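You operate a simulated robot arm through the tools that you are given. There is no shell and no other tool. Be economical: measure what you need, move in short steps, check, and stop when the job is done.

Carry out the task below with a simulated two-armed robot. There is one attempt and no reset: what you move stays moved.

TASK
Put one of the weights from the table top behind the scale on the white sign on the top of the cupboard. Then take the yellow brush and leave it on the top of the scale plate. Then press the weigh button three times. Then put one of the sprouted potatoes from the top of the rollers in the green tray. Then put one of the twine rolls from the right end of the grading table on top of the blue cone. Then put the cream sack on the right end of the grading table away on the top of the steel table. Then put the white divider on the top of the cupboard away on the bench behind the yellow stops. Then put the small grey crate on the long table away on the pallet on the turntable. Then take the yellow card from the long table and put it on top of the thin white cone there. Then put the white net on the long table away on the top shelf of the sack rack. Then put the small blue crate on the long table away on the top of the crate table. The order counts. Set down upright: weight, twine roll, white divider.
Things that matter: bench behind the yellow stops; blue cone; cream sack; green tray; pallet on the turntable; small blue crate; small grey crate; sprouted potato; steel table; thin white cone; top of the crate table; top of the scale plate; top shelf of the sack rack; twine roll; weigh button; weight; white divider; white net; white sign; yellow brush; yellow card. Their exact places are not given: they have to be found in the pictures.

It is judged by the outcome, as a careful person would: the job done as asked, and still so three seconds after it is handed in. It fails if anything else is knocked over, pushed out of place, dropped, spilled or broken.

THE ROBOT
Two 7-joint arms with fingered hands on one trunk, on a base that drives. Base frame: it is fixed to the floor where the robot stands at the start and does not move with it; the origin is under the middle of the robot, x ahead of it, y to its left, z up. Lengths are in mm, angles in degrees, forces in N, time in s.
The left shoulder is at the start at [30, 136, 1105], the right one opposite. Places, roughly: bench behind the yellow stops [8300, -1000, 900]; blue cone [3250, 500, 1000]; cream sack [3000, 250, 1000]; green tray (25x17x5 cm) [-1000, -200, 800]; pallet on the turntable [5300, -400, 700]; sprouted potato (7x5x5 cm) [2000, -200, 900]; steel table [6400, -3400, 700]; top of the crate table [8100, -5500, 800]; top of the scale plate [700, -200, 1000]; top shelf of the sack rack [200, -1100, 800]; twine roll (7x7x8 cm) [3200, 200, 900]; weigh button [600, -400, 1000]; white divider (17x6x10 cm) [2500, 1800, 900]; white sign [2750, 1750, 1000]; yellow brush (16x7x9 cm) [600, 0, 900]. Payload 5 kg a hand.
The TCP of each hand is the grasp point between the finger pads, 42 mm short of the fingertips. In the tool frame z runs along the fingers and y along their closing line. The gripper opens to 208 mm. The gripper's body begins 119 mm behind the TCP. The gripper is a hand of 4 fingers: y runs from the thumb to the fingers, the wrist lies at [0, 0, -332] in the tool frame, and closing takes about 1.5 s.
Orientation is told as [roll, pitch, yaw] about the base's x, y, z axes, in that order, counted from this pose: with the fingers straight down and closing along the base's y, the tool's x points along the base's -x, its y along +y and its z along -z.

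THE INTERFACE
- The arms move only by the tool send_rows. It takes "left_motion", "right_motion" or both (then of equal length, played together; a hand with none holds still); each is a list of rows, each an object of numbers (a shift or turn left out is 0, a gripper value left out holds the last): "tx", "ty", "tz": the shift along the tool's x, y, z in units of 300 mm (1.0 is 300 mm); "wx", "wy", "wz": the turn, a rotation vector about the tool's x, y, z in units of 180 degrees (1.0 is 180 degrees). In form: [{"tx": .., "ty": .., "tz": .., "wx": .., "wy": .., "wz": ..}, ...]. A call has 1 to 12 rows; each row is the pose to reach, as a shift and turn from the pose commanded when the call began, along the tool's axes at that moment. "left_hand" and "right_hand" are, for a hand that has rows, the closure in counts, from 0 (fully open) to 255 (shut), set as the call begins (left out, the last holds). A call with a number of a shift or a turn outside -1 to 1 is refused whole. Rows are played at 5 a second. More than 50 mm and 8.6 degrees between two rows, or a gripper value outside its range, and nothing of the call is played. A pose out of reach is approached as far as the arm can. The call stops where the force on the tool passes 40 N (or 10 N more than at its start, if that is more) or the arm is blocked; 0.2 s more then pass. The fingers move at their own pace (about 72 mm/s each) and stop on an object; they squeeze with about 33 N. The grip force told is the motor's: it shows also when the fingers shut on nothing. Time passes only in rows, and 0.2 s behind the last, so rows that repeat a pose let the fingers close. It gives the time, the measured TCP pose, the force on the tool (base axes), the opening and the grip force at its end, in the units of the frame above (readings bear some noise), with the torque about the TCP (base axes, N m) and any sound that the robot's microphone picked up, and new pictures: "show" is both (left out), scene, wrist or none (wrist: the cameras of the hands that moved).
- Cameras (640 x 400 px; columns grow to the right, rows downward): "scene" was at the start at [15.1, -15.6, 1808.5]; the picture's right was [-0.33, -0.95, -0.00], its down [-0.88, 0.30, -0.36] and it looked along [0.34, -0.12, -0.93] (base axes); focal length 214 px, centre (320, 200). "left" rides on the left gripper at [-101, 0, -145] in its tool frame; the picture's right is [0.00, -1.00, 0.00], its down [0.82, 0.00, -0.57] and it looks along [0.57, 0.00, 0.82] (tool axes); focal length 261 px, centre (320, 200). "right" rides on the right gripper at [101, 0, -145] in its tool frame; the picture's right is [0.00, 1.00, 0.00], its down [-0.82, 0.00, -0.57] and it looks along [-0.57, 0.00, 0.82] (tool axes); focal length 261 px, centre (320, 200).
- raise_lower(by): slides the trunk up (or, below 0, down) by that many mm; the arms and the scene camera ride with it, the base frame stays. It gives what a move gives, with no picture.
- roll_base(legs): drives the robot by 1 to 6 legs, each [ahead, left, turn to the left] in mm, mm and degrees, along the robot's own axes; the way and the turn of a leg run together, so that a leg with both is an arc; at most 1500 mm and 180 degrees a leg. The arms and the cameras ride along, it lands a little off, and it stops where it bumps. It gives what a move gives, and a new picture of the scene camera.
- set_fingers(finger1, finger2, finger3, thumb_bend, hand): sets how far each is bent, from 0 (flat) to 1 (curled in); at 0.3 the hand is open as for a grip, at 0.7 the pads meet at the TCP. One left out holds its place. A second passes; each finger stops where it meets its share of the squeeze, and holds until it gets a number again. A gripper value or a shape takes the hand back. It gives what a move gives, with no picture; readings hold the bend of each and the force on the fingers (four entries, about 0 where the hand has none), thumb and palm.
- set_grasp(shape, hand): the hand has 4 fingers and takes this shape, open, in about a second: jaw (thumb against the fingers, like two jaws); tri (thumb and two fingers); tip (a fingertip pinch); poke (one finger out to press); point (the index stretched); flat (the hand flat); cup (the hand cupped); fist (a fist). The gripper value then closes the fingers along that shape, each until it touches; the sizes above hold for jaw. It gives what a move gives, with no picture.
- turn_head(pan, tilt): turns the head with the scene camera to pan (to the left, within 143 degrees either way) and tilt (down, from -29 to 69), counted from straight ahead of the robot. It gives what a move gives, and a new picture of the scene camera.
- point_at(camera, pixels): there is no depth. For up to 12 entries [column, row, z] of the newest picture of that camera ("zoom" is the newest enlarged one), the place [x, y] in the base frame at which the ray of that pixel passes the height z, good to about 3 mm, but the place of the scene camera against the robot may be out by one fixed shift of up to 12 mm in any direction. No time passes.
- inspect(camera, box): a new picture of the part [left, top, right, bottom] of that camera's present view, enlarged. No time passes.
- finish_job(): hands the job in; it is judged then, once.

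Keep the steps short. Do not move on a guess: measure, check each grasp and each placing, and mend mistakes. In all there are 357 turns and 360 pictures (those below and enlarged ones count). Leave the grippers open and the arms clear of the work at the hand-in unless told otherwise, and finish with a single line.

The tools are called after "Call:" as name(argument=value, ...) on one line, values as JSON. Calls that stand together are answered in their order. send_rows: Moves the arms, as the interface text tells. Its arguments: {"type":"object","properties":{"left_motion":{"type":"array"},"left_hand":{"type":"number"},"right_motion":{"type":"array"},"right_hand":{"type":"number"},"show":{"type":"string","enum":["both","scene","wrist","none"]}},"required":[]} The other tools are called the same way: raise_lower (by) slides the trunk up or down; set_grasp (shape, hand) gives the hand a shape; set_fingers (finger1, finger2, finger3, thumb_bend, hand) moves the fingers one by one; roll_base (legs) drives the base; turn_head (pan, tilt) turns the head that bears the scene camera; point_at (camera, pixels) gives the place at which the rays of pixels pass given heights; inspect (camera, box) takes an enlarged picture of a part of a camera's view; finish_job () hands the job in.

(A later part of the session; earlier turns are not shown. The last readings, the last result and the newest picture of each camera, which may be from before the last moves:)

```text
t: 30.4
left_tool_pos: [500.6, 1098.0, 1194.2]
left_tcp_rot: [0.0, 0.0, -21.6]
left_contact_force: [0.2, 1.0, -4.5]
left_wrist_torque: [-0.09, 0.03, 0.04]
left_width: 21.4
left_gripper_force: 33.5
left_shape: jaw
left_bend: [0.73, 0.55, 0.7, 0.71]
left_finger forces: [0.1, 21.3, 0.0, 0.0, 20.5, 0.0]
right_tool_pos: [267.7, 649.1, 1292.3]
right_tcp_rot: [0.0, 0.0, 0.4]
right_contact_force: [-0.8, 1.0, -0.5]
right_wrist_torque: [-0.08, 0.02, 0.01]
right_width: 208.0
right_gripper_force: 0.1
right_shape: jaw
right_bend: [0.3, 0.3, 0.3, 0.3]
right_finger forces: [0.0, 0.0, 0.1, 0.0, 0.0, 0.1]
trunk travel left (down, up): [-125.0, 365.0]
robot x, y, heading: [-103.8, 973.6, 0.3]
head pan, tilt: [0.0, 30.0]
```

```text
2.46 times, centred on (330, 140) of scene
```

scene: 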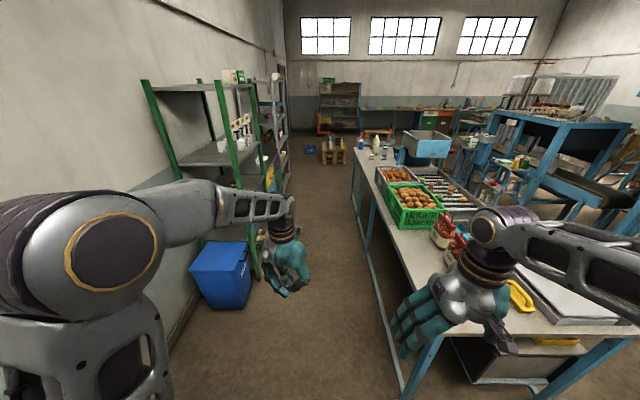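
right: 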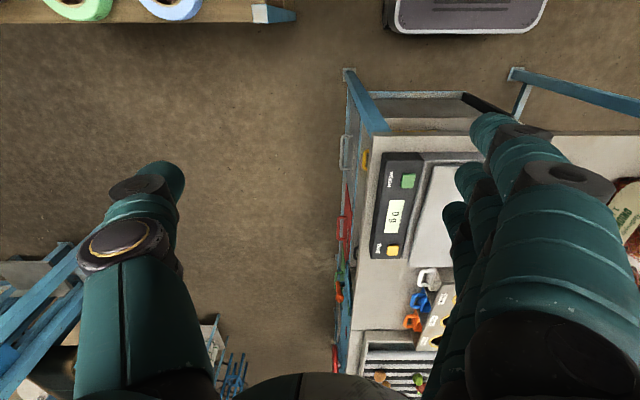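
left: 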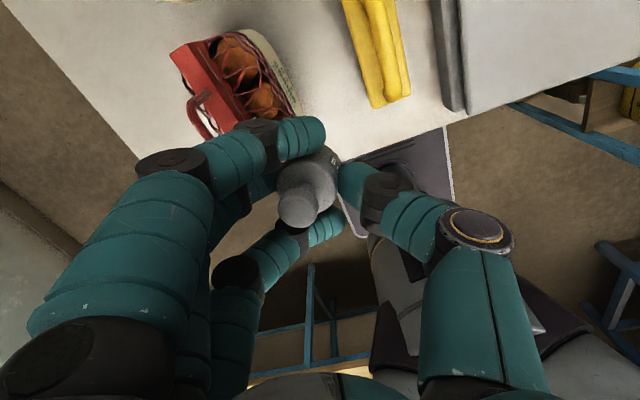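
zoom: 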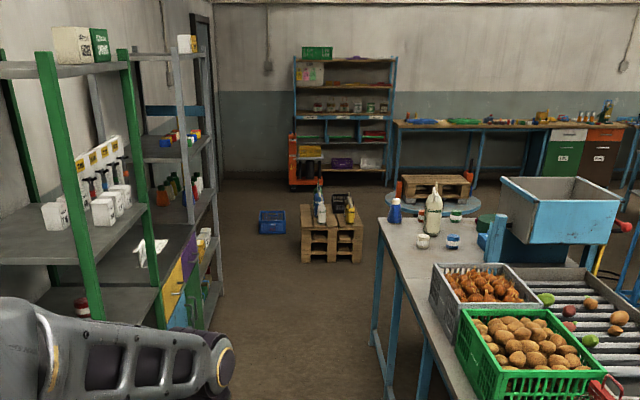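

The aisle is clear between y≈450 and 1600. Drive ahead 2500.

Call:
roll_base(legs=[[1250, 0, 0], [1250, 0, 0]])

Call:
turn_head(pan=60, tilt=40)

```text
t: 42.6
left_tool_pos: [2989.4, 1125.5, 1194.2]
left_tcp_rot: [0.1, 0.1, -21.5]
left_contact_force: [0.8, -0.7, -5.7]
left_wrist_torque: [-0.06, 0.06, -0.01]
left_width: 20.9
left_gripper_force: 33.2
left_shape: jaw
left_bend: [0.73, 0.55, 0.7, 0.71]
left_finger forces: [0.0, 21.5, 0.1, 0.0, 20.5, 0.0]
right_tool_pos: [2757.4, 674.2, 1291.2]
right_tcp_rot: [-0.1, 0.0, 0.5]
right_contact_force: [0.9, 0.0, 0.6]
right_wrist_torque: [0.02, 0.03, -0.04]
right_width: 207.6
right_gripper_force: 0.0
right_shape: jaw
right_bend: [0.3, 0.3, 0.3, 0.3]
right_finger forces: [0.0, 0.0, 0.0, 0.0, 0.0, 0.0]
trunk travel left (down, up): [-125.0, 365.0]
robot x, y, heading: [2387.6, 996.1, 0.6]
head pan, tilt: [0.0, 30.0]
```

scene: 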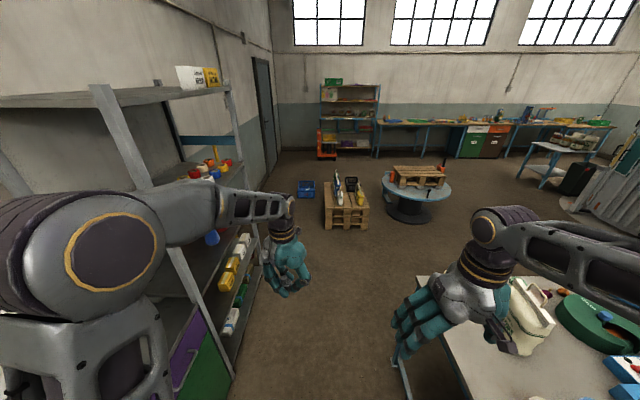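

```text
t: 43.9
left_tool_pos: [2989.5, 1124.9, 1194.0]
left_tcp_rot: [0.1, 0.0, -21.5]
left_contact_force: [0.0, 0.2, -4.4]
left_wrist_torque: [-0.05, 0.0, 0.01]
left_width: 21.3
left_gripper_force: 33.3
left_shape: jaw
left_bend: [0.73, 0.55, 0.7, 0.71]
left_finger forces: [0.0, 21.3, 0.0, 0.0, 20.6, 0.0]
right_tool_pos: [2757.0, 674.2, 1291.6]
right_tcp_rot: [-0.1, -0.1, 0.5]
right_contact_force: [-0.5, 0.9, 0.4]
right_wrist_torque: [-0.01, 0.01, -0.02]
right_width: 207.7
right_gripper_force: 0.0
right_shape: jaw
right_bend: [0.3, 0.3, 0.3, 0.3]
right_finger forces: [0.1, 0.0, 0.0, 0.1, 0.1, 0.1]
trunk travel left (down, up): [-125.0, 365.0]
robot x, y, heading: [2386.0, 1000.3, 0.2]
head pan, tilt: [60.0, 40.0]
```

scene: 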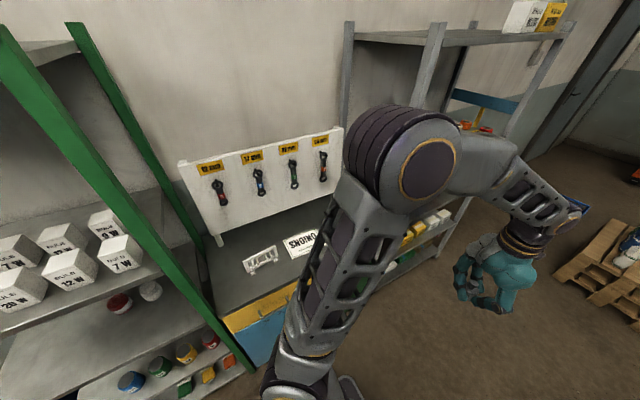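

The cupboard top shows the white sign (300,243) and divider (260,258). I turn the robot to face it.

Call:
point_at(camera="scene", pixels=[[300, 243, 900], [260, 258, 920], [215, 310, 880], [300, 285, 880]])

Call:
roll_base(legs=[[0, 0, 88]])

Call:
turn_head(pan=0, tilt=45)

```text
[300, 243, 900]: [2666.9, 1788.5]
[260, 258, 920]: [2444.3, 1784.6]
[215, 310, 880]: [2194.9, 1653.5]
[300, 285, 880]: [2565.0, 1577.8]
```

```text
t: 48.1
left_tool_pos: [2286.9, 1606.6, 1195.5]
left_tcp_rot: [0.0, 0.1, 66.3]
left_contact_force: [16.6, 5.7, -4.0]
left_wrist_torque: [-0.26, 0.82, -0.95]
left_width: 20.4
left_gripper_force: 32.3
left_shape: jaw
left_bend: [0.73, 0.55, 0.7, 0.71]
left_finger forces: [0.0, 40.8, 0.0, 0.0, 22.7, 0.1]
right_tool_pos: [2727.2, 1358.4, 1290.5]
right_tcp_rot: [0.1, 0.0, 88.5]
right_contact_force: [0.3, -0.7, -0.3]
right_wrist_torque: [0.02, 0.02, -0.02]
right_width: 207.6
right_gripper_force: 0.0
right_shape: jaw
right_bend: [0.3, 0.3, 0.3, 0.3]
right_finger forces: [0.0, 0.0, 0.0, 0.0, 0.1, 0.0]
trunk travel left (down, up): [-125.0, 365.0]
robot x, y, heading: [2389.3, 999.7, 88.4]
head pan, tilt: [60.0, 40.0]
```

scene: 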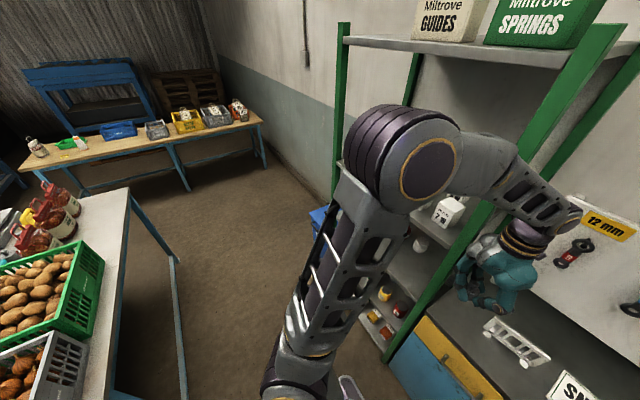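

```text
t: 49.4
left_tool_pos: [2286.7, 1606.2, 1194.5]
left_tcp_rot: [0.0, -0.1, 66.2]
left_contact_force: [12.6, 0.6, -7.5]
left_wrist_torque: [-0.14, 0.37, -0.5]
left_width: 20.6
left_gripper_force: 33.0
left_shape: jaw
left_bend: [0.73, 0.55, 0.7, 0.71]
left_finger forces: [0.0, 36.3, 0.1, 0.1, 22.3, 0.0]
right_tool_pos: [2726.1, 1359.1, 1291.3]
right_tcp_rot: [0.0, 0.0, 88.4]
right_contact_force: [0.2, -0.1, -0.8]
right_wrist_torque: [-0.02, 0.0, -0.01]
right_width: 207.9
right_gripper_force: 0.0
right_shape: jaw
right_bend: [0.3, 0.3, 0.3, 0.3]
right_finger forces: [0.0, 0.0, 0.0, 0.1, 0.1, 0.0]
trunk travel left (down, up): [-125.0, 365.0]
robot x, y, heading: [2391.4, 1003.5, 88.5]
head pan, tilt: [0.0, 45.0]
```

scene: 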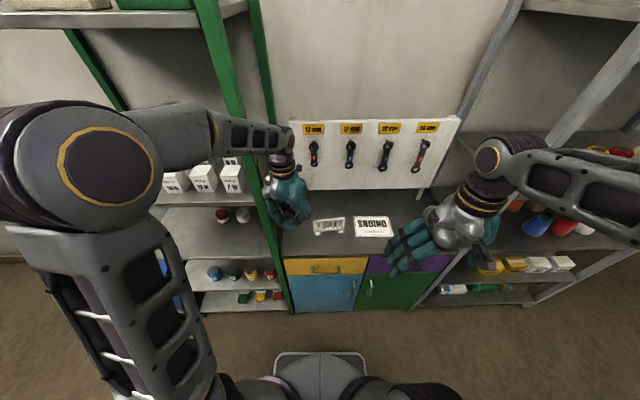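

The left hand touches the green post. Drive right 260 to come free and square to the sign.

Call:
roll_base(legs=[[-20, -260, 0]])

Call:
inspect(camera="left", box=[160, 0, 640, 400])

```text
t: 51.2
left_tool_pos: [2546.7, 1578.6, 1194.2]
left_tcp_rot: [-0.1, -0.3, 66.1]
left_contact_force: [1.0, -0.5, -5.1]
left_wrist_torque: [0.0, 0.14, 0.0]
left_width: 20.7
left_gripper_force: 33.0
left_shape: jaw
left_bend: [0.73, 0.55, 0.7, 0.71]
left_finger forces: [0.1, 20.7, 0.0, 0.0, 20.1, 0.0]
right_tool_pos: [2984.7, 1330.9, 1291.7]
right_tcp_rot: [0.0, 0.1, 88.2]
right_contact_force: [1.7, -0.6, -0.6]
right_wrist_torque: [0.01, 0.11, 0.02]
right_width: 208.1
right_gripper_force: 0.0
right_shape: jaw
right_bend: [0.3, 0.3, 0.3, 0.3]
right_finger forces: [0.0, 0.0, 0.1, 0.1, 0.1, 0.1]
trunk travel left (down, up): [-125.0, 365.0]
robot x, y, heading: [2643.0, 972.7, 88.4]
head pan, tilt: [0.0, 45.0]
```

scene: 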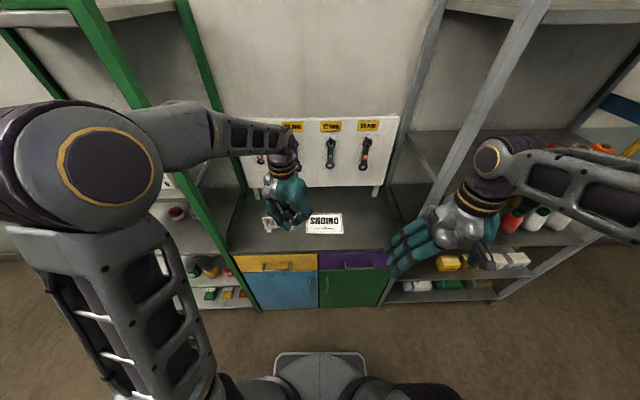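

```text
1.00 times, centred on (400, 200) of left
```

zoom: 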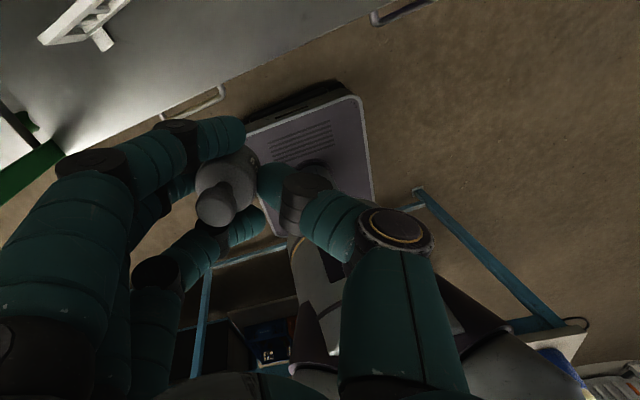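

Weight still held. Move the left hand above the sign, keeping height.

Call:
send_rows(left_motion=[{"tx": -0.15, "ty": -0.02}, {"tx": -0.3, "ty": -0.04}, {"tx": -0.45, "ty": -0.07}, {"tx": -0.6, "ty": -0.09}, {"tx": -0.744, "ty": -0.108}])

```text
t: 52.4
left_tool_pos: [2664.9, 1772.3, 1192.8]
left_tcp_rot: [-0.1, 0.1, 66.2]
left_contact_force: [-0.4, 1.5, -4.6]
left_wrist_torque: [-0.19, 0.01, 0.0]
left_width: 20.8
left_gripper_force: 33.3
left_shape: jaw
left_bend: [0.73, 0.55, 0.7, 0.71]
left_finger forces: [0.0, 20.7, 0.0, 0.1, 19.8, 0.1]
right_tool_pos: [2985.5, 1332.4, 1290.5]
right_tcp_rot: [0.0, 0.2, 88.2]
right_contact_force: [0.3, 1.2, -1.0]
right_wrist_torque: [-0.14, 0.1, -0.01]
right_width: 207.9
right_gripper_force: 0.0
right_shape: jaw
right_bend: [0.3, 0.3, 0.3, 0.3]
right_finger forces: [0.1, 0.0, 0.1, 0.0, 0.0, 0.1]
trunk travel left (down, up): [-125.0, 365.0]
robot x, y, heading: [2641.7, 972.7, 88.3]
head pan, tilt: [0.0, 45.0]
```

scene: 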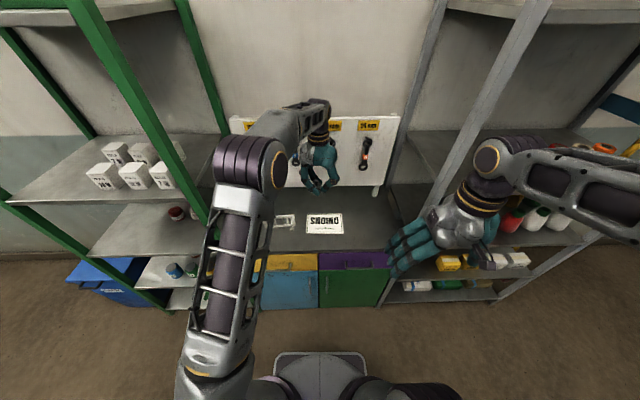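
left: 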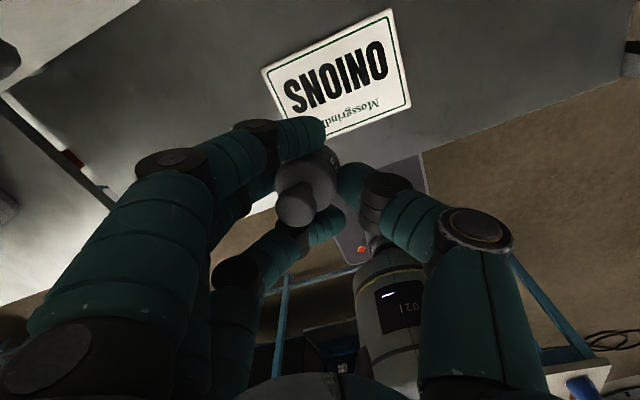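

Call:
point_at(camera="left", pixels=[[261, 70, 850], [261, 70, 900], [389, 8, 850], [389, 8, 900], [411, 105, 850], [411, 105, 900]])

Call:
inspect(camera="scene", box=[260, 180, 380, 260])

Call:
point_at(camera="scene", pixels=[[310, 214, 850], [310, 214, 900], [342, 213, 850], [342, 213, 900], [344, 233, 850], [344, 233, 900], [306, 234, 850]])

```text
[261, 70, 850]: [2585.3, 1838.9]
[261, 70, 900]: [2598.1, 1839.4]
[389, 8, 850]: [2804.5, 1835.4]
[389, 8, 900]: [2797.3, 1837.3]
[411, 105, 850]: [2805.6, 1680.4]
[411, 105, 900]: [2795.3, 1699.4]
```

```text
5.00 times, centred on (320, 220) of scene
```

zoom: 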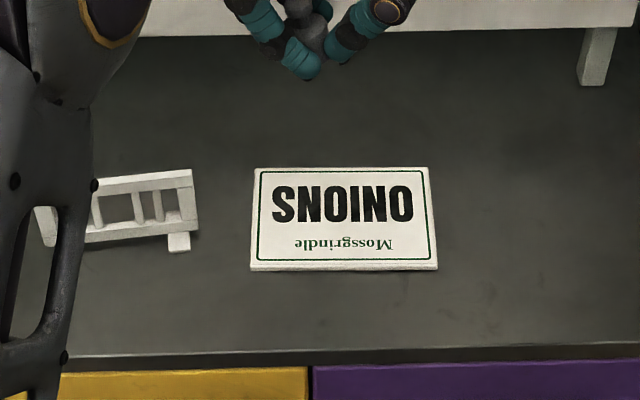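

```text
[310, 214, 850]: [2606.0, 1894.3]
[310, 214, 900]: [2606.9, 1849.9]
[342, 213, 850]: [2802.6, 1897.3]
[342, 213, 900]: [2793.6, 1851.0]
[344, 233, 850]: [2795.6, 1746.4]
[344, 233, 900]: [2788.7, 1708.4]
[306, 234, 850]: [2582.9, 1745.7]
```

Sign top ≈910, spans x 2600–2790, y 1705–1840; aim at its middle (2695,1770). The weight leans ~20° toward the fingers, so I tilt the hand to compensate and lower part way.

Call:
send_rows(left_motion=[{"tx": -0.034, "ty": -0.094, "wx": -0.04}, {"tx": -0.034, "ty": -0.094, "wx": -0.08}, {"tx": -0.034, "ty": -0.094, "wx": -0.111}, {"tx": -0.034, "ty": -0.094, "tz": 0.15, "wx": -0.111}, {"tx": -0.034, "ty": -0.094, "tz": 0.3, "wx": -0.111}, {"tx": -0.034, "ty": -0.094, "tz": 0.45, "wx": -0.111}])

Call:
inspect(camera="scene", box=[270, 160, 390, 240])

```text
t: 53.8
left_tool_pos: [2695.3, 1771.5, 1059.8]
left_tcp_rot: [20.0, 0.0, 66.2]
left_contact_force: [-0.4, 1.3, -4.6]
left_wrist_torque: [-0.21, -0.09, 0.05]
left_width: 20.8
left_gripper_force: 33.3
left_shape: jaw
left_bend: [0.73, 0.55, 0.7, 0.71]
left_finger forces: [0.0, 20.3, 0.1, 0.0, 21.2, 0.1]
right_tool_pos: [2986.1, 1330.9, 1290.8]
right_tcp_rot: [0.0, 0.1, 88.2]
right_contact_force: [0.2, 0.8, 0.6]
right_wrist_torque: [-0.15, 0.02, -0.03]
right_width: 208.1
right_gripper_force: 0.1
right_shape: jaw
right_bend: [0.3, 0.3, 0.3, 0.3]
right_finger forces: [0.0, 0.0, 0.0, 0.0, 0.0, 0.0]
trunk travel left (down, up): [-125.0, 365.0]
robot x, y, heading: [2643.9, 973.1, 88.2]
head pan, tilt: [0.0, 45.0]
```

scene: 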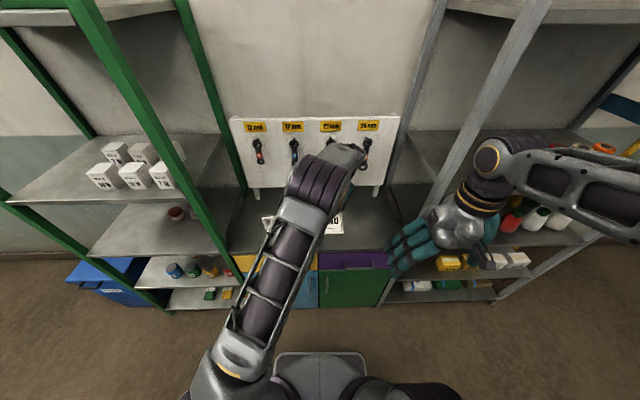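
left: 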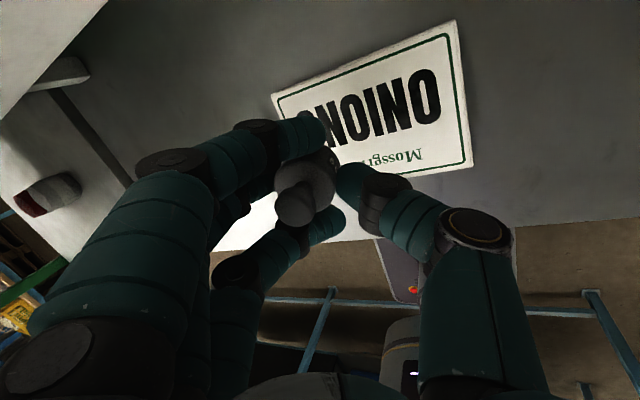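

```text
5.00 times, centred on (330, 200) of scene
```

zoom: 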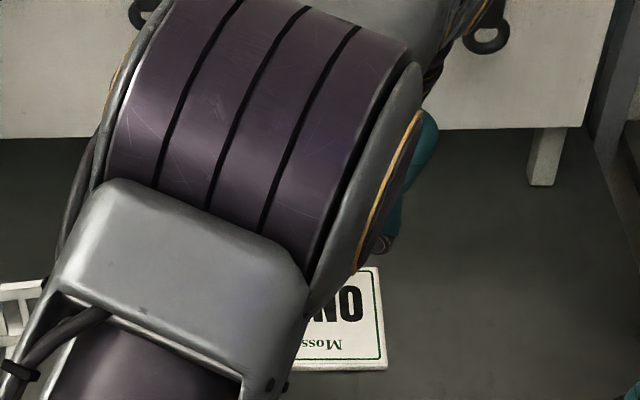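

Lower vertically 90 mm, then feel.

Call:
send_rows(left_motion=[{"ty": -0.05, "tz": 0.137}, {"ty": -0.09, "tz": 0.25}, {"ty": -0.103, "tz": 0.282}], show="wrist")

Call:
inspect(camera="left", box=[200, 60, 440, 260])

```text
t: 54.6
left_tool_pos: [2695.8, 1768.8, 968.9]
left_tcp_rot: [19.8, -0.2, 66.3]
left_contact_force: [-0.4, 0.4, -5.1]
left_wrist_torque: [-0.03, -0.02, 0.03]
left_width: 20.8
left_gripper_force: 32.5
left_shape: jaw
left_bend: [0.73, 0.55, 0.7, 0.71]
left_finger forces: [0.0, 20.4, 0.0, 0.1, 21.2, 0.0]
right_tool_pos: [2985.8, 1329.8, 1291.7]
right_tcp_rot: [0.0, 0.0, 88.2]
right_contact_force: [-0.4, 0.6, 0.3]
right_wrist_torque: [-0.02, 0.04, 0.03]
right_width: 207.8
right_gripper_force: 0.0
right_shape: jaw
right_bend: [0.3, 0.3, 0.3, 0.3]
right_finger forces: [0.0, 0.1, 0.0, 0.0, 0.0, 0.0]
trunk travel left (down, up): [-125.0, 365.0]
robot x, y, heading: [2646.1, 974.9, 88.3]
head pan, tilt: [0.0, 45.0]
```

left: 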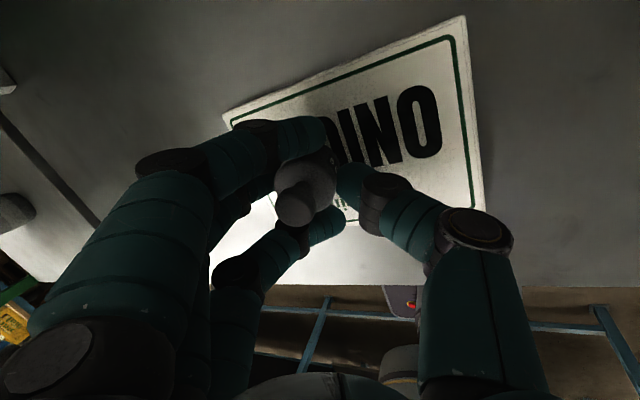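

```text
2.00 times, centred on (320, 160) of left
```

zoom: 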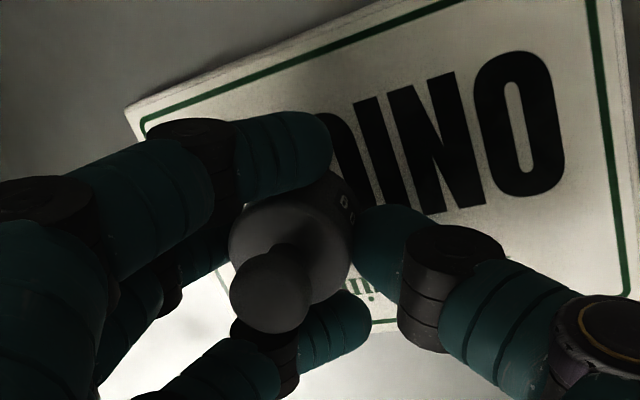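

Call:
send_rows(left_motion=[{"ty": -0.006, "tz": 0.0157}, {"ty": -0.0114, "tz": 0.0313}], show="none")

```text
t: 55.2
left_tool_pos: [2695.3, 1768.3, 959.0]
left_tcp_rot: [19.9, 0.0, 66.2]
left_contact_force: [-0.5, -0.1, -6.1]
left_wrist_torque: [-0.05, -0.06, -0.01]
left_width: 20.9
left_gripper_force: 33.6
left_shape: jaw
left_bend: [0.73, 0.55, 0.7, 0.71]
left_finger forces: [0.0, 20.4, 0.0, 0.0, 21.3, 0.0]
right_tool_pos: [2983.3, 1329.7, 1292.2]
right_tcp_rot: [0.1, 0.0, 88.2]
right_contact_force: [-0.9, 0.0, -0.8]
right_wrist_torque: [-0.02, 0.0, -0.02]
right_width: 207.9
right_gripper_force: 0.0
right_shape: jaw
right_bend: [0.3, 0.3, 0.3, 0.3]
right_finger forces: [0.0, 0.0, 0.0, 0.0, 0.0, 0.0]
trunk travel left (down, up): [-125.0, 365.0]
robot x, y, heading: [2646.8, 973.7, 88.1]
head pan, tilt: [0.0, 45.0]
```

Call:
send_rows(left_motion=[{"ty": -0.0046, "tz": 0.0125}, {"ty": -0.008, "tz": 0.022}], show="none")

```text
t: 55.8
left_tool_pos: [2697.0, 1767.5, 955.7]
left_tcp_rot: [19.9, -0.3, 66.1]
left_contact_force: [3.8, -3.2, 12.2]
left_wrist_torque: [-0.48, -0.28, 0.02]
left_width: 22.2
left_gripper_force: 32.8
left_shape: jaw
left_bend: [0.73, 0.53, 0.7, 0.72]
left_finger forces: [0.0, 23.9, 0.1, 0.1, 41.7, 0.1]
right_tool_pos: [2985.3, 1327.9, 1292.0]
right_tcp_rot: [0.1, 0.0, 88.2]
right_contact_force: [-0.1, 0.1, -0.1]
right_wrist_torque: [0.01, 0.0, 0.0]
right_width: 207.7
right_gripper_force: 0.1
right_shape: jaw
right_bend: [0.3, 0.3, 0.3, 0.3]
right_finger forces: [0.0, 0.0, 0.0, 0.1, 0.1, 0.0]
trunk travel left (down, up): [-125.0, 365.0]
robot x, y, heading: [2647.5, 971.5, 88.1]
head pan, tilt: [0.0, 45.0]
```

Contact on the sign. Check the view and release.

Call:
send_rows(left_motion=[{"tz": 0}, {"tz": 0}, {"tz": 0}, {"tz": 0}], left_hand=165, show="wrist")

Call:
inspect(camera="left", box=[200, 60, 440, 260])

```text
t: 56.8
left_tool_pos: [2694.7, 1766.6, 955.6]
left_tcp_rot: [20.0, -0.1, 66.2]
left_contact_force: [-6.5, 3.8, 28.2]
left_wrist_torque: [-0.08, -0.12, 0.01]
left_width: 62.9
left_gripper_force: 0.0
left_shape: jaw
left_bend: [0.73, 0.73, 0.73, 0.75]
left_finger forces: [0.0, 0.8, 0.1, 0.0, 28.0, 0.1]
right_tool_pos: [2983.7, 1328.8, 1293.9]
right_tcp_rot: [0.0, -0.1, 88.1]
right_contact_force: [0.0, -0.2, 0.1]
right_wrist_torque: [0.05, 0.0, 0.0]
right_width: 208.0
right_gripper_force: 0.0
right_shape: jaw
right_bend: [0.3, 0.3, 0.3, 0.3]
right_finger forces: [0.0, 0.0, 0.1, 0.1, 0.0, 0.0]
trunk travel left (down, up): [-125.0, 365.0]
robot x, y, heading: [2646.6, 970.2, 87.8]
head pan, tilt: [0.0, 45.0]
```

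left: 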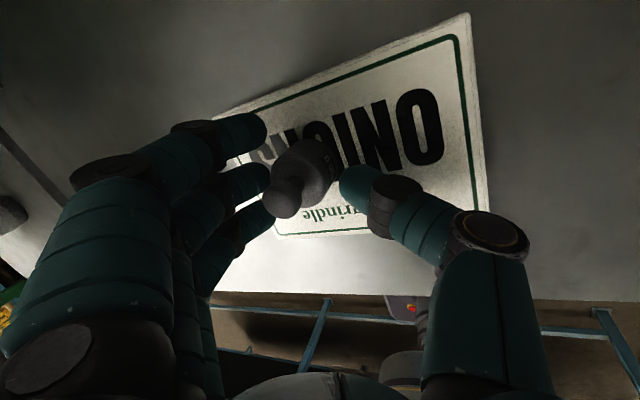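

```text
2.00 times, centred on (320, 160) of left
```

zoom: 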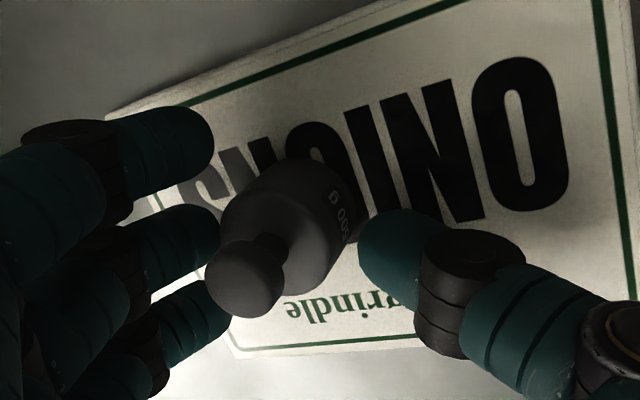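

The weight stands; the thumb presses the sign. Raise vertically slightly, then open more and rise.

Call:
send_rows(left_motion=[{"ty": 0.0114, "tz": -0.0313}, {"ty": 0.0228, "tz": -0.0626}], left_hand=150, show="wrist")

```text
t: 57.4
left_tool_pos: [2697.3, 1764.5, 971.4]
left_tcp_rot: [19.8, 0.0, 66.1]
left_contact_force: [-0.6, -0.5, 3.1]
left_wrist_torque: [-0.09, -0.06, -0.01]
left_width: 82.9
left_gripper_force: 0.1
left_shape: jaw
left_bend: [0.73, 0.73, 0.73, 0.71]
left_finger forces: [0.1, 0.0, 0.0, 0.0, 3.0, 0.0]
right_tool_pos: [2984.6, 1329.6, 1291.7]
right_tcp_rot: [-0.1, -0.1, 88.0]
right_contact_force: [-0.9, 1.1, -0.5]
right_wrist_torque: [-0.04, -0.01, 0.0]
right_width: 207.8
right_gripper_force: 0.0
right_shape: jaw
right_bend: [0.3, 0.3, 0.3, 0.3]
right_finger forces: [0.0, 0.0, 0.0, 0.0, 0.0, 0.1]
trunk travel left (down, up): [-125.0, 365.0]
robot x, y, heading: [2645.7, 976.1, 88.3]
head pan, tilt: [0.0, 45.0]
```

left: 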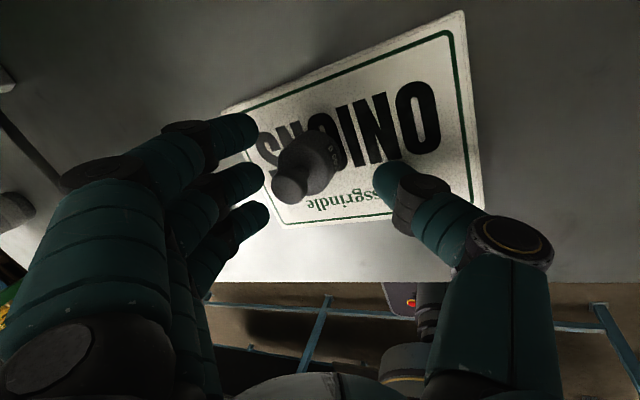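

Now rise 140 mm and look.

Call:
send_rows(left_motion=[{"ty": 0.0228, "tz": -0.0626}, {"ty": 0.06, "tz": -0.165}, {"ty": 0.11, "tz": -0.3}, {"ty": 0.16, "tz": -0.44}, {"ty": 0.16, "tz": -0.44, "wx": 0.04}, {"ty": 0.16, "tz": -0.44, "wx": 0.08}, {"ty": 0.16, "tz": -0.44, "wx": 0.111}])

Call:
inspect(camera="left", box=[200, 0, 520, 200])

```text
t: 59.0
left_tool_pos: [2696.6, 1767.5, 1112.8]
left_tcp_rot: [-0.2, -0.1, 66.0]
left_contact_force: [0.3, 0.1, -0.6]
left_wrist_torque: [0.0, -0.01, -0.01]
left_width: 85.5
left_gripper_force: 0.1
left_shape: jaw
left_bend: [0.73, 0.73, 0.73, 0.7]
left_finger forces: [0.1, 0.0, 0.1, 0.1, 0.1, 0.1]
right_tool_pos: [2983.2, 1329.8, 1291.8]
right_tcp_rot: [-0.1, 0.0, 88.2]
right_contact_force: [-0.3, 0.7, -0.9]
right_wrist_torque: [-0.1, -0.13, -0.03]
right_width: 208.0
right_gripper_force: 0.0
right_shape: jaw
right_bend: [0.3, 0.3, 0.3, 0.3]
right_finger forces: [0.0, 0.0, 0.1, 0.0, 0.1, 0.1]
trunk travel left (down, up): [-125.0, 365.0]
robot x, y, heading: [2644.8, 972.5, 88.3]
head pan, tilt: [0.0, 45.0]
```

scene: 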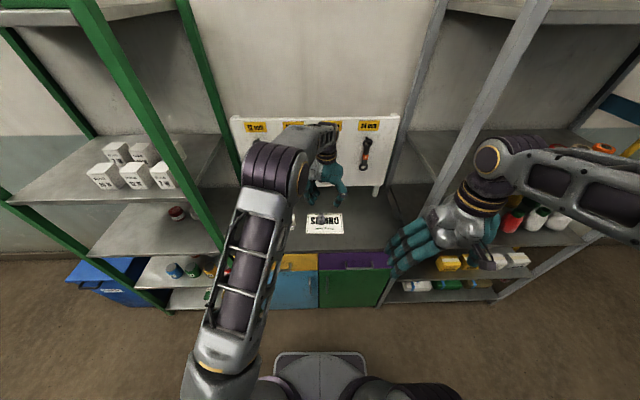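
left: 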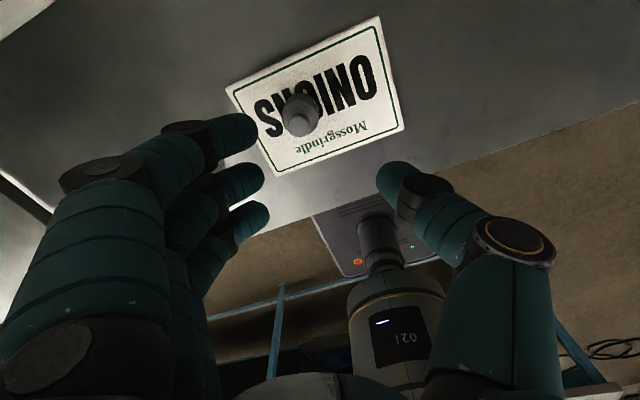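

```text
2.00 times, centred on (360, 100) of left
```

zoom: 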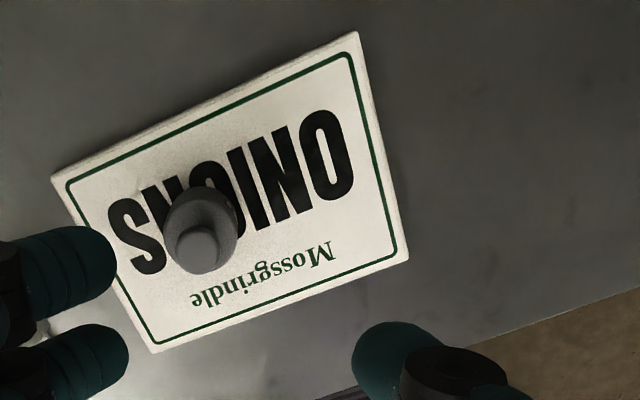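

Weight upright on the sign. Retract the left hand, then drive back to the scale.

Call:
send_rows(left_motion=[{"tz": -0.15}, {"tz": -0.3}, {"tz": -0.3, "tx": 0.15}, {"tz": -0.3, "tx": 0.3}, {"tz": -0.3, "tx": 0.45}, {"tz": -0.3, "tx": 0.6}, {"tz": -0.3, "tx": 0.75}, {"tz": -0.3, "tx": 0.85}], left_hand=60, show="none")

Call:
turn_head(pan=0, tilt=50)

Call:
roll_base(legs=[[0, 30, 0], [0, 0, -88], [-1350, 0, 0], [-1300, 0, 0], [0, -900, 0]])

```text
t: 60.8
left_tool_pos: [2592.7, 1533.4, 1204.6]
left_tcp_rot: [-0.1, -0.1, 66.1]
left_contact_force: [-1.2, -1.1, -0.1]
left_wrist_torque: [0.08, -0.05, -0.02]
left_width: 158.3
left_gripper_force: 0.0
left_shape: jaw
left_bend: [0.26, 0.26, 0.26, 0.49]
left_finger forces: [0.1, 0.1, 0.0, 0.1, 0.0, 0.0]
right_tool_pos: [2983.5, 1328.8, 1292.8]
right_tcp_rot: [-0.1, -0.1, 88.3]
right_contact_force: [-1.0, -0.2, 0.0]
right_wrist_torque: [0.06, -0.05, 0.02]
right_width: 208.1
right_gripper_force: 0.1
right_shape: jaw
right_bend: [0.3, 0.3, 0.3, 0.3]
right_finger forces: [0.0, 0.0, 0.0, 0.0, 0.0, 0.0]
trunk travel left (down, up): [-125.0, 365.0]
robot x, y, heading: [2648.9, 973.3, 88.2]
head pan, tilt: [0.0, 45.0]
```

```text
t: 61.5
left_tool_pos: [2592.7, 1535.2, 1204.0]
left_tcp_rot: [0.0, -0.2, 66.2]
left_contact_force: [1.0, 0.2, -0.2]
left_wrist_torque: [-0.02, 0.03, -0.04]
left_width: 158.5
left_gripper_force: 0.1
left_shape: jaw
left_bend: [0.26, 0.26, 0.26, 0.49]
left_finger forces: [0.0, 0.1, 0.1, 0.1, 0.0, 0.0]
right_tool_pos: [2984.9, 1329.0, 1291.5]
right_tcp_rot: [-0.1, 0.0, 88.2]
right_contact_force: [-0.7, 0.3, 0.0]
right_wrist_torque: [-0.02, 0.0, -0.02]
right_width: 207.8
right_gripper_force: 0.0
right_shape: jaw
right_bend: [0.3, 0.3, 0.3, 0.3]
right_finger forces: [0.0, 0.0, 0.0, 0.0, 0.0, 0.0]
trunk travel left (down, up): [-125.0, 365.0]
robot x, y, heading: [2644.2, 969.7, 88.5]
head pan, tilt: [0.0, 50.0]
```

scene: 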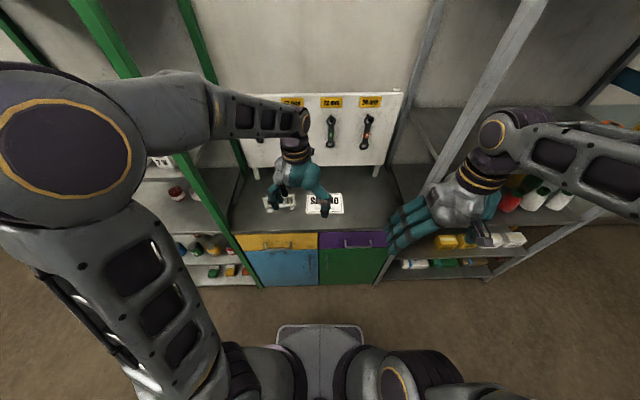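

```text
t: 82.8
left_tool_pos: [544.8, 138.4, 1204.1]
left_tcp_rot: [0.1, -0.1, -22.4]
left_contact_force: [-0.7, 0.0, 0.6]
left_wrist_torque: [0.04, -0.03, -0.03]
left_width: 158.5
left_gripper_force: 0.0
left_shape: jaw
left_bend: [0.26, 0.26, 0.26, 0.49]
left_finger forces: [0.0, 0.1, 0.0, 0.1, 0.1, 0.2]
right_tool_pos: [349.4, -259.1, 1292.3]
right_tcp_rot: [0.0, -0.1, -0.3]
right_contact_force: [-0.3, -1.1, 0.4]
right_wrist_torque: [0.07, -0.01, 0.01]
right_width: 207.7
right_gripper_force: 0.0
right_shape: jaw
right_bend: [0.3, 0.3, 0.3, 0.3]
right_finger forces: [0.1, 0.1, 0.0, 0.0, 0.0, 0.0]
trunk travel left (down, up): [-125.0, 365.0]
robot x, y, heading: [-14.8, 66.9, -0.2]
head pan, tilt: [0.0, 50.0]
```

scene: 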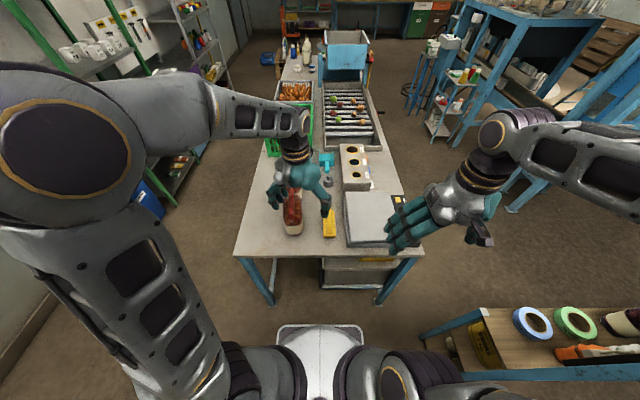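

Back in place. Bring the left hand above the brush with yaw 0.

Call:
send_rows(left_motion=[{"tx": -0.1, "ty": -0.058, "wz": -0.031}, {"tx": -0.2, "ty": -0.116, "wz": -0.062}, {"tx": -0.3, "ty": -0.174, "wz": -0.093}, {"tx": -0.409, "ty": -0.232, "wz": -0.124}, {"tx": -0.409, "ty": -0.232, "wz": -0.124, "tz": 0.12}], left_hand=100, show="both")

Call:
inspect(camera="left", box=[200, 40, 440, 240])

Call:
inspect(camera="scene", box=[260, 130, 440, 260])

```text
t: 84.0
left_tool_pos: [633.1, 27.9, 1167.4]
left_tcp_rot: [-0.1, -0.1, 0.0]
left_contact_force: [0.1, 0.2, 0.1]
left_wrist_torque: [-0.05, 0.06, 0.02]
left_width: 127.1
left_gripper_force: 0.0
left_shape: jaw
left_bend: [0.32, 0.32, 0.32, 0.69]
left_finger forces: [0.0, 0.0, 0.0, 0.0, 0.1, 0.0]
right_tool_pos: [349.6, -258.5, 1293.1]
right_tcp_rot: [0.0, -0.1, -0.2]
right_contact_force: [0.2, 0.3, -0.5]
right_wrist_torque: [-0.07, 0.07, -0.04]
right_width: 208.1
right_gripper_force: 0.1
right_shape: jaw
right_bend: [0.3, 0.3, 0.3, 0.3]
right_finger forces: [0.0, 0.0, 0.0, 0.0, 0.0, 0.1]
trunk travel left (down, up): [-125.0, 365.0]
robot x, y, heading: [-17.0, 69.9, -0.2]
head pan, tilt: [0.0, 50.0]
```

scene: 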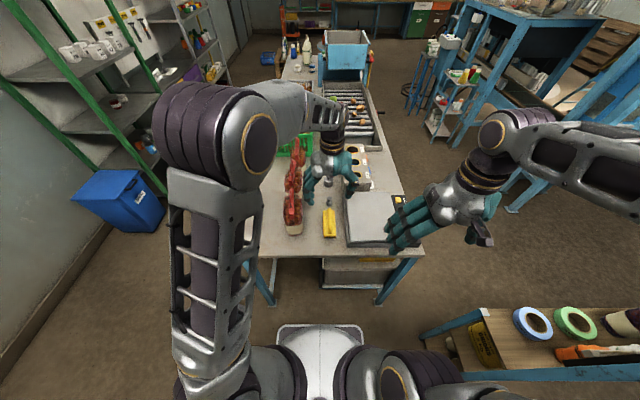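
left: 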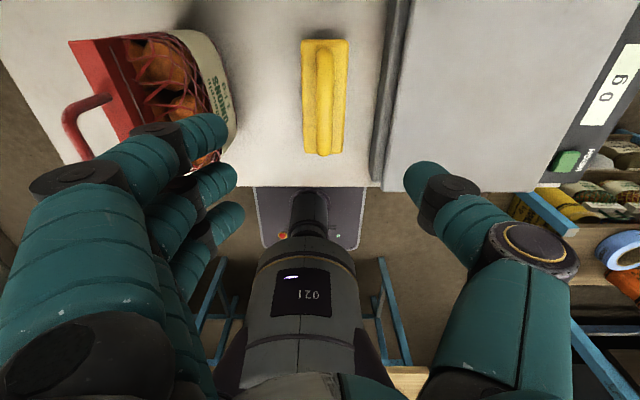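

```text
2.00 times, centred on (320, 140) of left
```

zoom: 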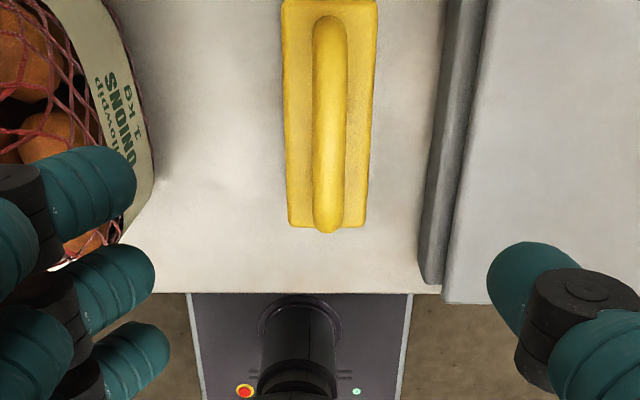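

```text
3.08 times, centred on (350, 195) of scene
```

zoom: 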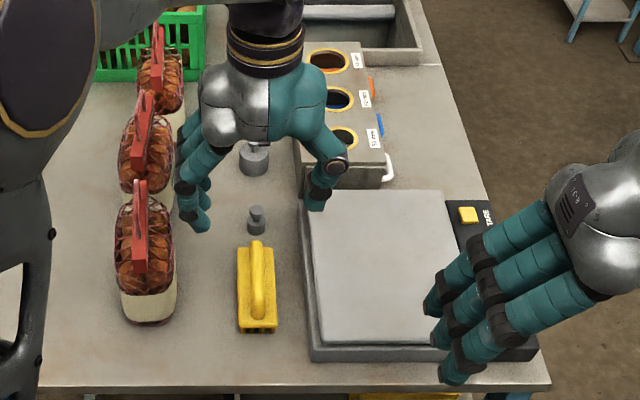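

Call:
point_at(camera="left", pixels=[[325, 50, 940], [325, 50, 980], [323.5, 152, 940], [323.5, 152, 980], [304, 40, 920], [347, 40, 920], [304, 152, 920], [342, 152, 920], [228, 120, 910]])

Call:
point_at(camera="scene", pixels=[[329.2, 209.6, 940], [329.2, 209.6, 980], [330.2, 234, 940], [330.2, 234, 980]])

```text
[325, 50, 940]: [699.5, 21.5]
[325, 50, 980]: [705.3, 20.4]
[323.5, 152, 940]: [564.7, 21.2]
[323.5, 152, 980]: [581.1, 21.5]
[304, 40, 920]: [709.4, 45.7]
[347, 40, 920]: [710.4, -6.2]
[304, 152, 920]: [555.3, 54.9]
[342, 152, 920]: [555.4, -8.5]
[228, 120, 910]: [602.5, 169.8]
```

```text
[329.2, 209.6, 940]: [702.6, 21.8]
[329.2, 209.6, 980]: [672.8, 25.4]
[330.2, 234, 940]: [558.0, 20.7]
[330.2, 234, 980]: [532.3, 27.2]
```

The brush handle ridge is at y≈21, top ≈940, x 565–700. I descend with the fingers narrowed to pinch the ridge.

Call:
send_rows(left_motion=[{"ty": -0.02, "tz": 0.15}, {"ty": -0.02, "tz": 0.3}, {"ty": -0.02, "tz": 0.45}, {"ty": -0.02, "tz": 0.57}], left_hand=170, show="wrist")

Call:
inspect(camera="scene", box=[260, 160, 400, 260])

```text
t: 85.0
left_tool_pos: [633.3, 21.2, 997.2]
left_tcp_rot: [-0.1, -0.2, -0.1]
left_contact_force: [1.2, 0.1, -0.4]
left_wrist_torque: [0.02, 0.1, -0.01]
left_width: 69.8
left_gripper_force: 0.1
left_shape: jaw
left_bend: [0.73, 0.73, 0.73, 0.7]
left_finger forces: [0.0, 0.1, 0.1, 0.1, 0.1, 0.0]
right_tool_pos: [349.3, -259.7, 1291.3]
right_tcp_rot: [0.0, -0.1, -0.2]
right_contact_force: [1.3, 0.3, 0.1]
right_wrist_torque: [-0.01, 0.07, 0.0]
right_width: 207.8
right_gripper_force: 0.2
right_shape: jaw
right_bend: [0.3, 0.3, 0.3, 0.3]
right_finger forces: [0.1, 0.0, 0.1, 0.0, 0.1, 0.0]
trunk travel left (down, up): [-125.0, 365.0]
robot x, y, heading: [-18.5, 71.8, -0.4]
head pan, tilt: [0.0, 50.0]
```

left: 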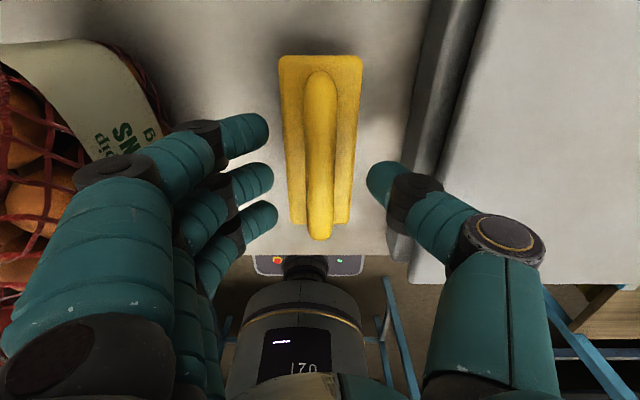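

```text
4.00 times, centred on (330, 210) of scene
```

zoom: 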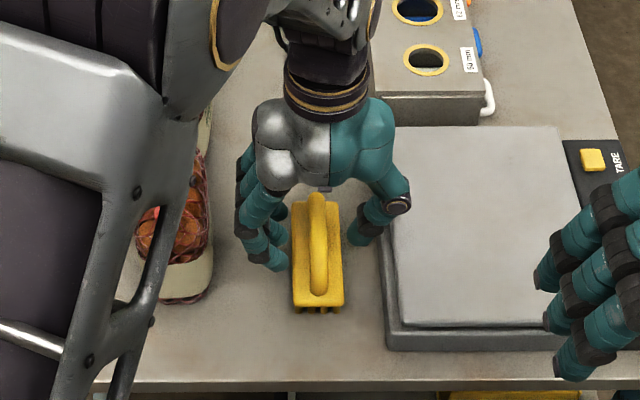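

Call:
send_rows(left_motion=[{"tz": 0.0}, {"tz": 0.04}, {"tz": 0.08}, {"tz": 0.11}], left_hand=190, show="wrist")

Call:
inspect(camera="scene", box=[280, 170, 380, 240])

```text
t: 86.0
left_tool_pos: [632.9, 19.3, 965.6]
left_tcp_rot: [-0.2, -0.4, -0.1]
left_contact_force: [0.3, 1.7, 23.9]
left_wrist_torque: [-0.07, -0.02, 0.05]
left_width: 58.1
left_gripper_force: 26.9
left_shape: jaw
left_bend: [0.74, 0.74, 0.74, 0.71]
left_finger forces: [9.2, 9.3, 9.2, 0.0, 28.9, 0.0]
right_tool_pos: [348.8, -259.8, 1291.6]
right_tcp_rot: [-0.1, -0.1, -0.3]
right_contact_force: [0.5, -0.4, -0.8]
right_wrist_torque: [0.03, 0.04, 0.01]
right_width: 207.7
right_gripper_force: 0.0
right_shape: jaw
right_bend: [0.3, 0.3, 0.3, 0.3]
right_finger forces: [0.0, 0.0, 0.0, 0.0, 0.0, 0.0]
trunk travel left (down, up): [-125.0, 365.0]
robot x, y, heading: [-14.8, 69.2, -0.0]
head pan, tilt: [0.0, 50.0]
```

left: 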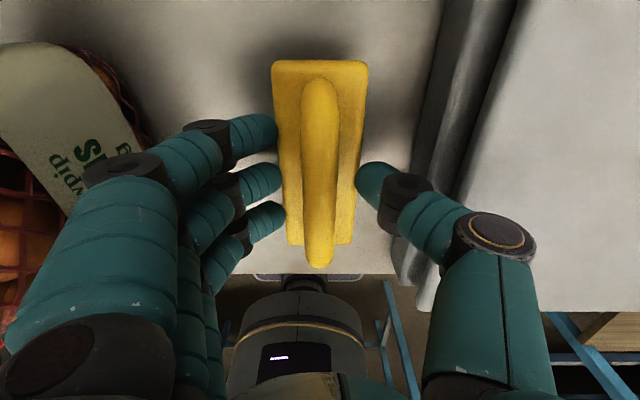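

```text
5.71 times, centred on (330, 205) of scene
```

zoom: 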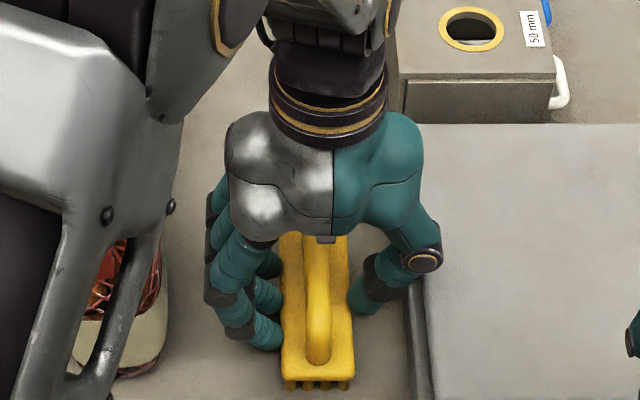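

The fingers have met the brush base's sides at 58 mm. Close fully and lift a little.

Call:
send_rows(left_motion=[{"tz": 0}, {"tz": 0}, {"tz": 0}, {"tz": 0}, {"tz": 0}], left_hand=255, show="none")

Call:
send_rows(left_motion=[{"tz": -0.05}, {"tz": -0.1}, {"tz": -0.17}], show="wrist")

Call:
inspect(camera="scene", box=[280, 170, 380, 240])

```text
t: 87.2
left_tool_pos: [632.5, 20.6, 966.4]
left_tcp_rot: [-0.1, -0.3, 0.0]
left_contact_force: [7.1, -2.0, 37.2]
left_wrist_torque: [-0.3, -0.24, 0.02]
left_width: 58.6
left_gripper_force: 33.1
left_shape: jaw
left_bend: [0.74, 0.74, 0.74, 0.71]
left_finger forces: [11.9, 11.7, 11.6, 0.0, 41.6, 0.1]
right_tool_pos: [348.3, -259.2, 1291.8]
right_tcp_rot: [0.0, -0.1, -0.4]
right_contact_force: [-0.3, -0.1, 0.2]
right_wrist_torque: [0.02, 0.01, -0.03]
right_width: 207.9
right_gripper_force: 0.1
right_shape: jaw
right_bend: [0.3, 0.3, 0.3, 0.3]
right_finger forces: [0.0, 0.0, 0.1, 0.0, 0.0, 0.0]
trunk travel left (down, up): [-125.0, 365.0]
robot x, y, heading: [-16.0, 74.8, -0.4]
head pan, tilt: [0.0, 50.0]
```

```text
t: 88.0
left_tool_pos: [631.2, 20.3, 1014.5]
left_tcp_rot: [-0.1, 0.0, -0.1]
left_contact_force: [-0.4, 1.1, -0.9]
left_wrist_torque: [-0.02, -0.05, -0.03]
left_width: 57.7
left_gripper_force: 32.7
left_shape: jaw
left_bend: [0.74, 0.74, 0.74, 0.7]
left_finger forces: [9.1, 9.0, 9.0, 0.0, 24.0, 0.0]
right_tool_pos: [348.7, -259.4, 1291.2]
right_tcp_rot: [-0.1, 0.1, -0.3]
right_contact_force: [-0.2, -0.2, 1.0]
right_wrist_torque: [-0.03, -0.03, 0.0]
right_width: 208.1
right_gripper_force: 0.0
right_shape: jaw
right_bend: [0.3, 0.3, 0.3, 0.3]
right_finger forces: [0.0, 0.0, 0.0, 0.0, 0.0, 0.0]
trunk travel left (down, up): [-125.0, 365.0]
robot x, y, heading: [-14.8, 69.0, -0.3]
head pan, tilt: [0.0, 50.0]
```

left: 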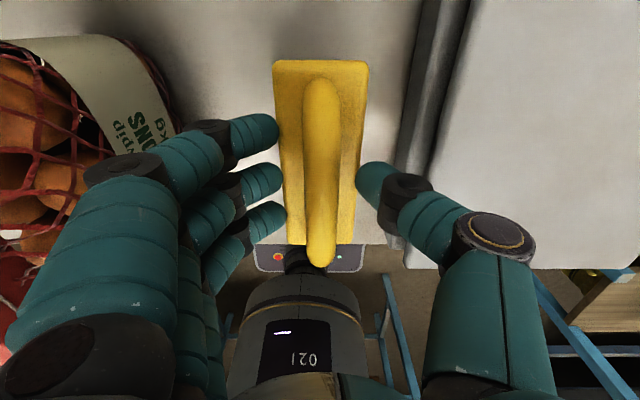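

```text
5.71 times, centred on (330, 205) of scene
```

zoom: 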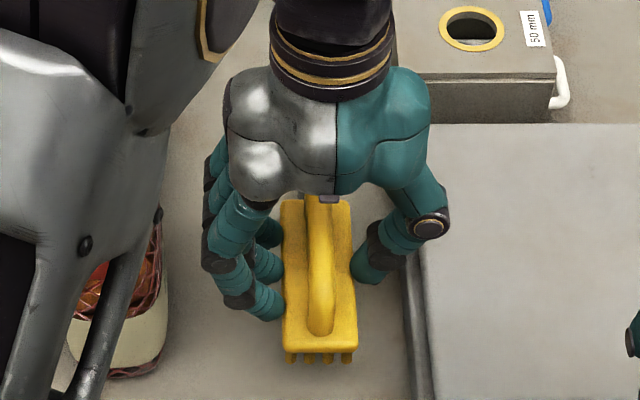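

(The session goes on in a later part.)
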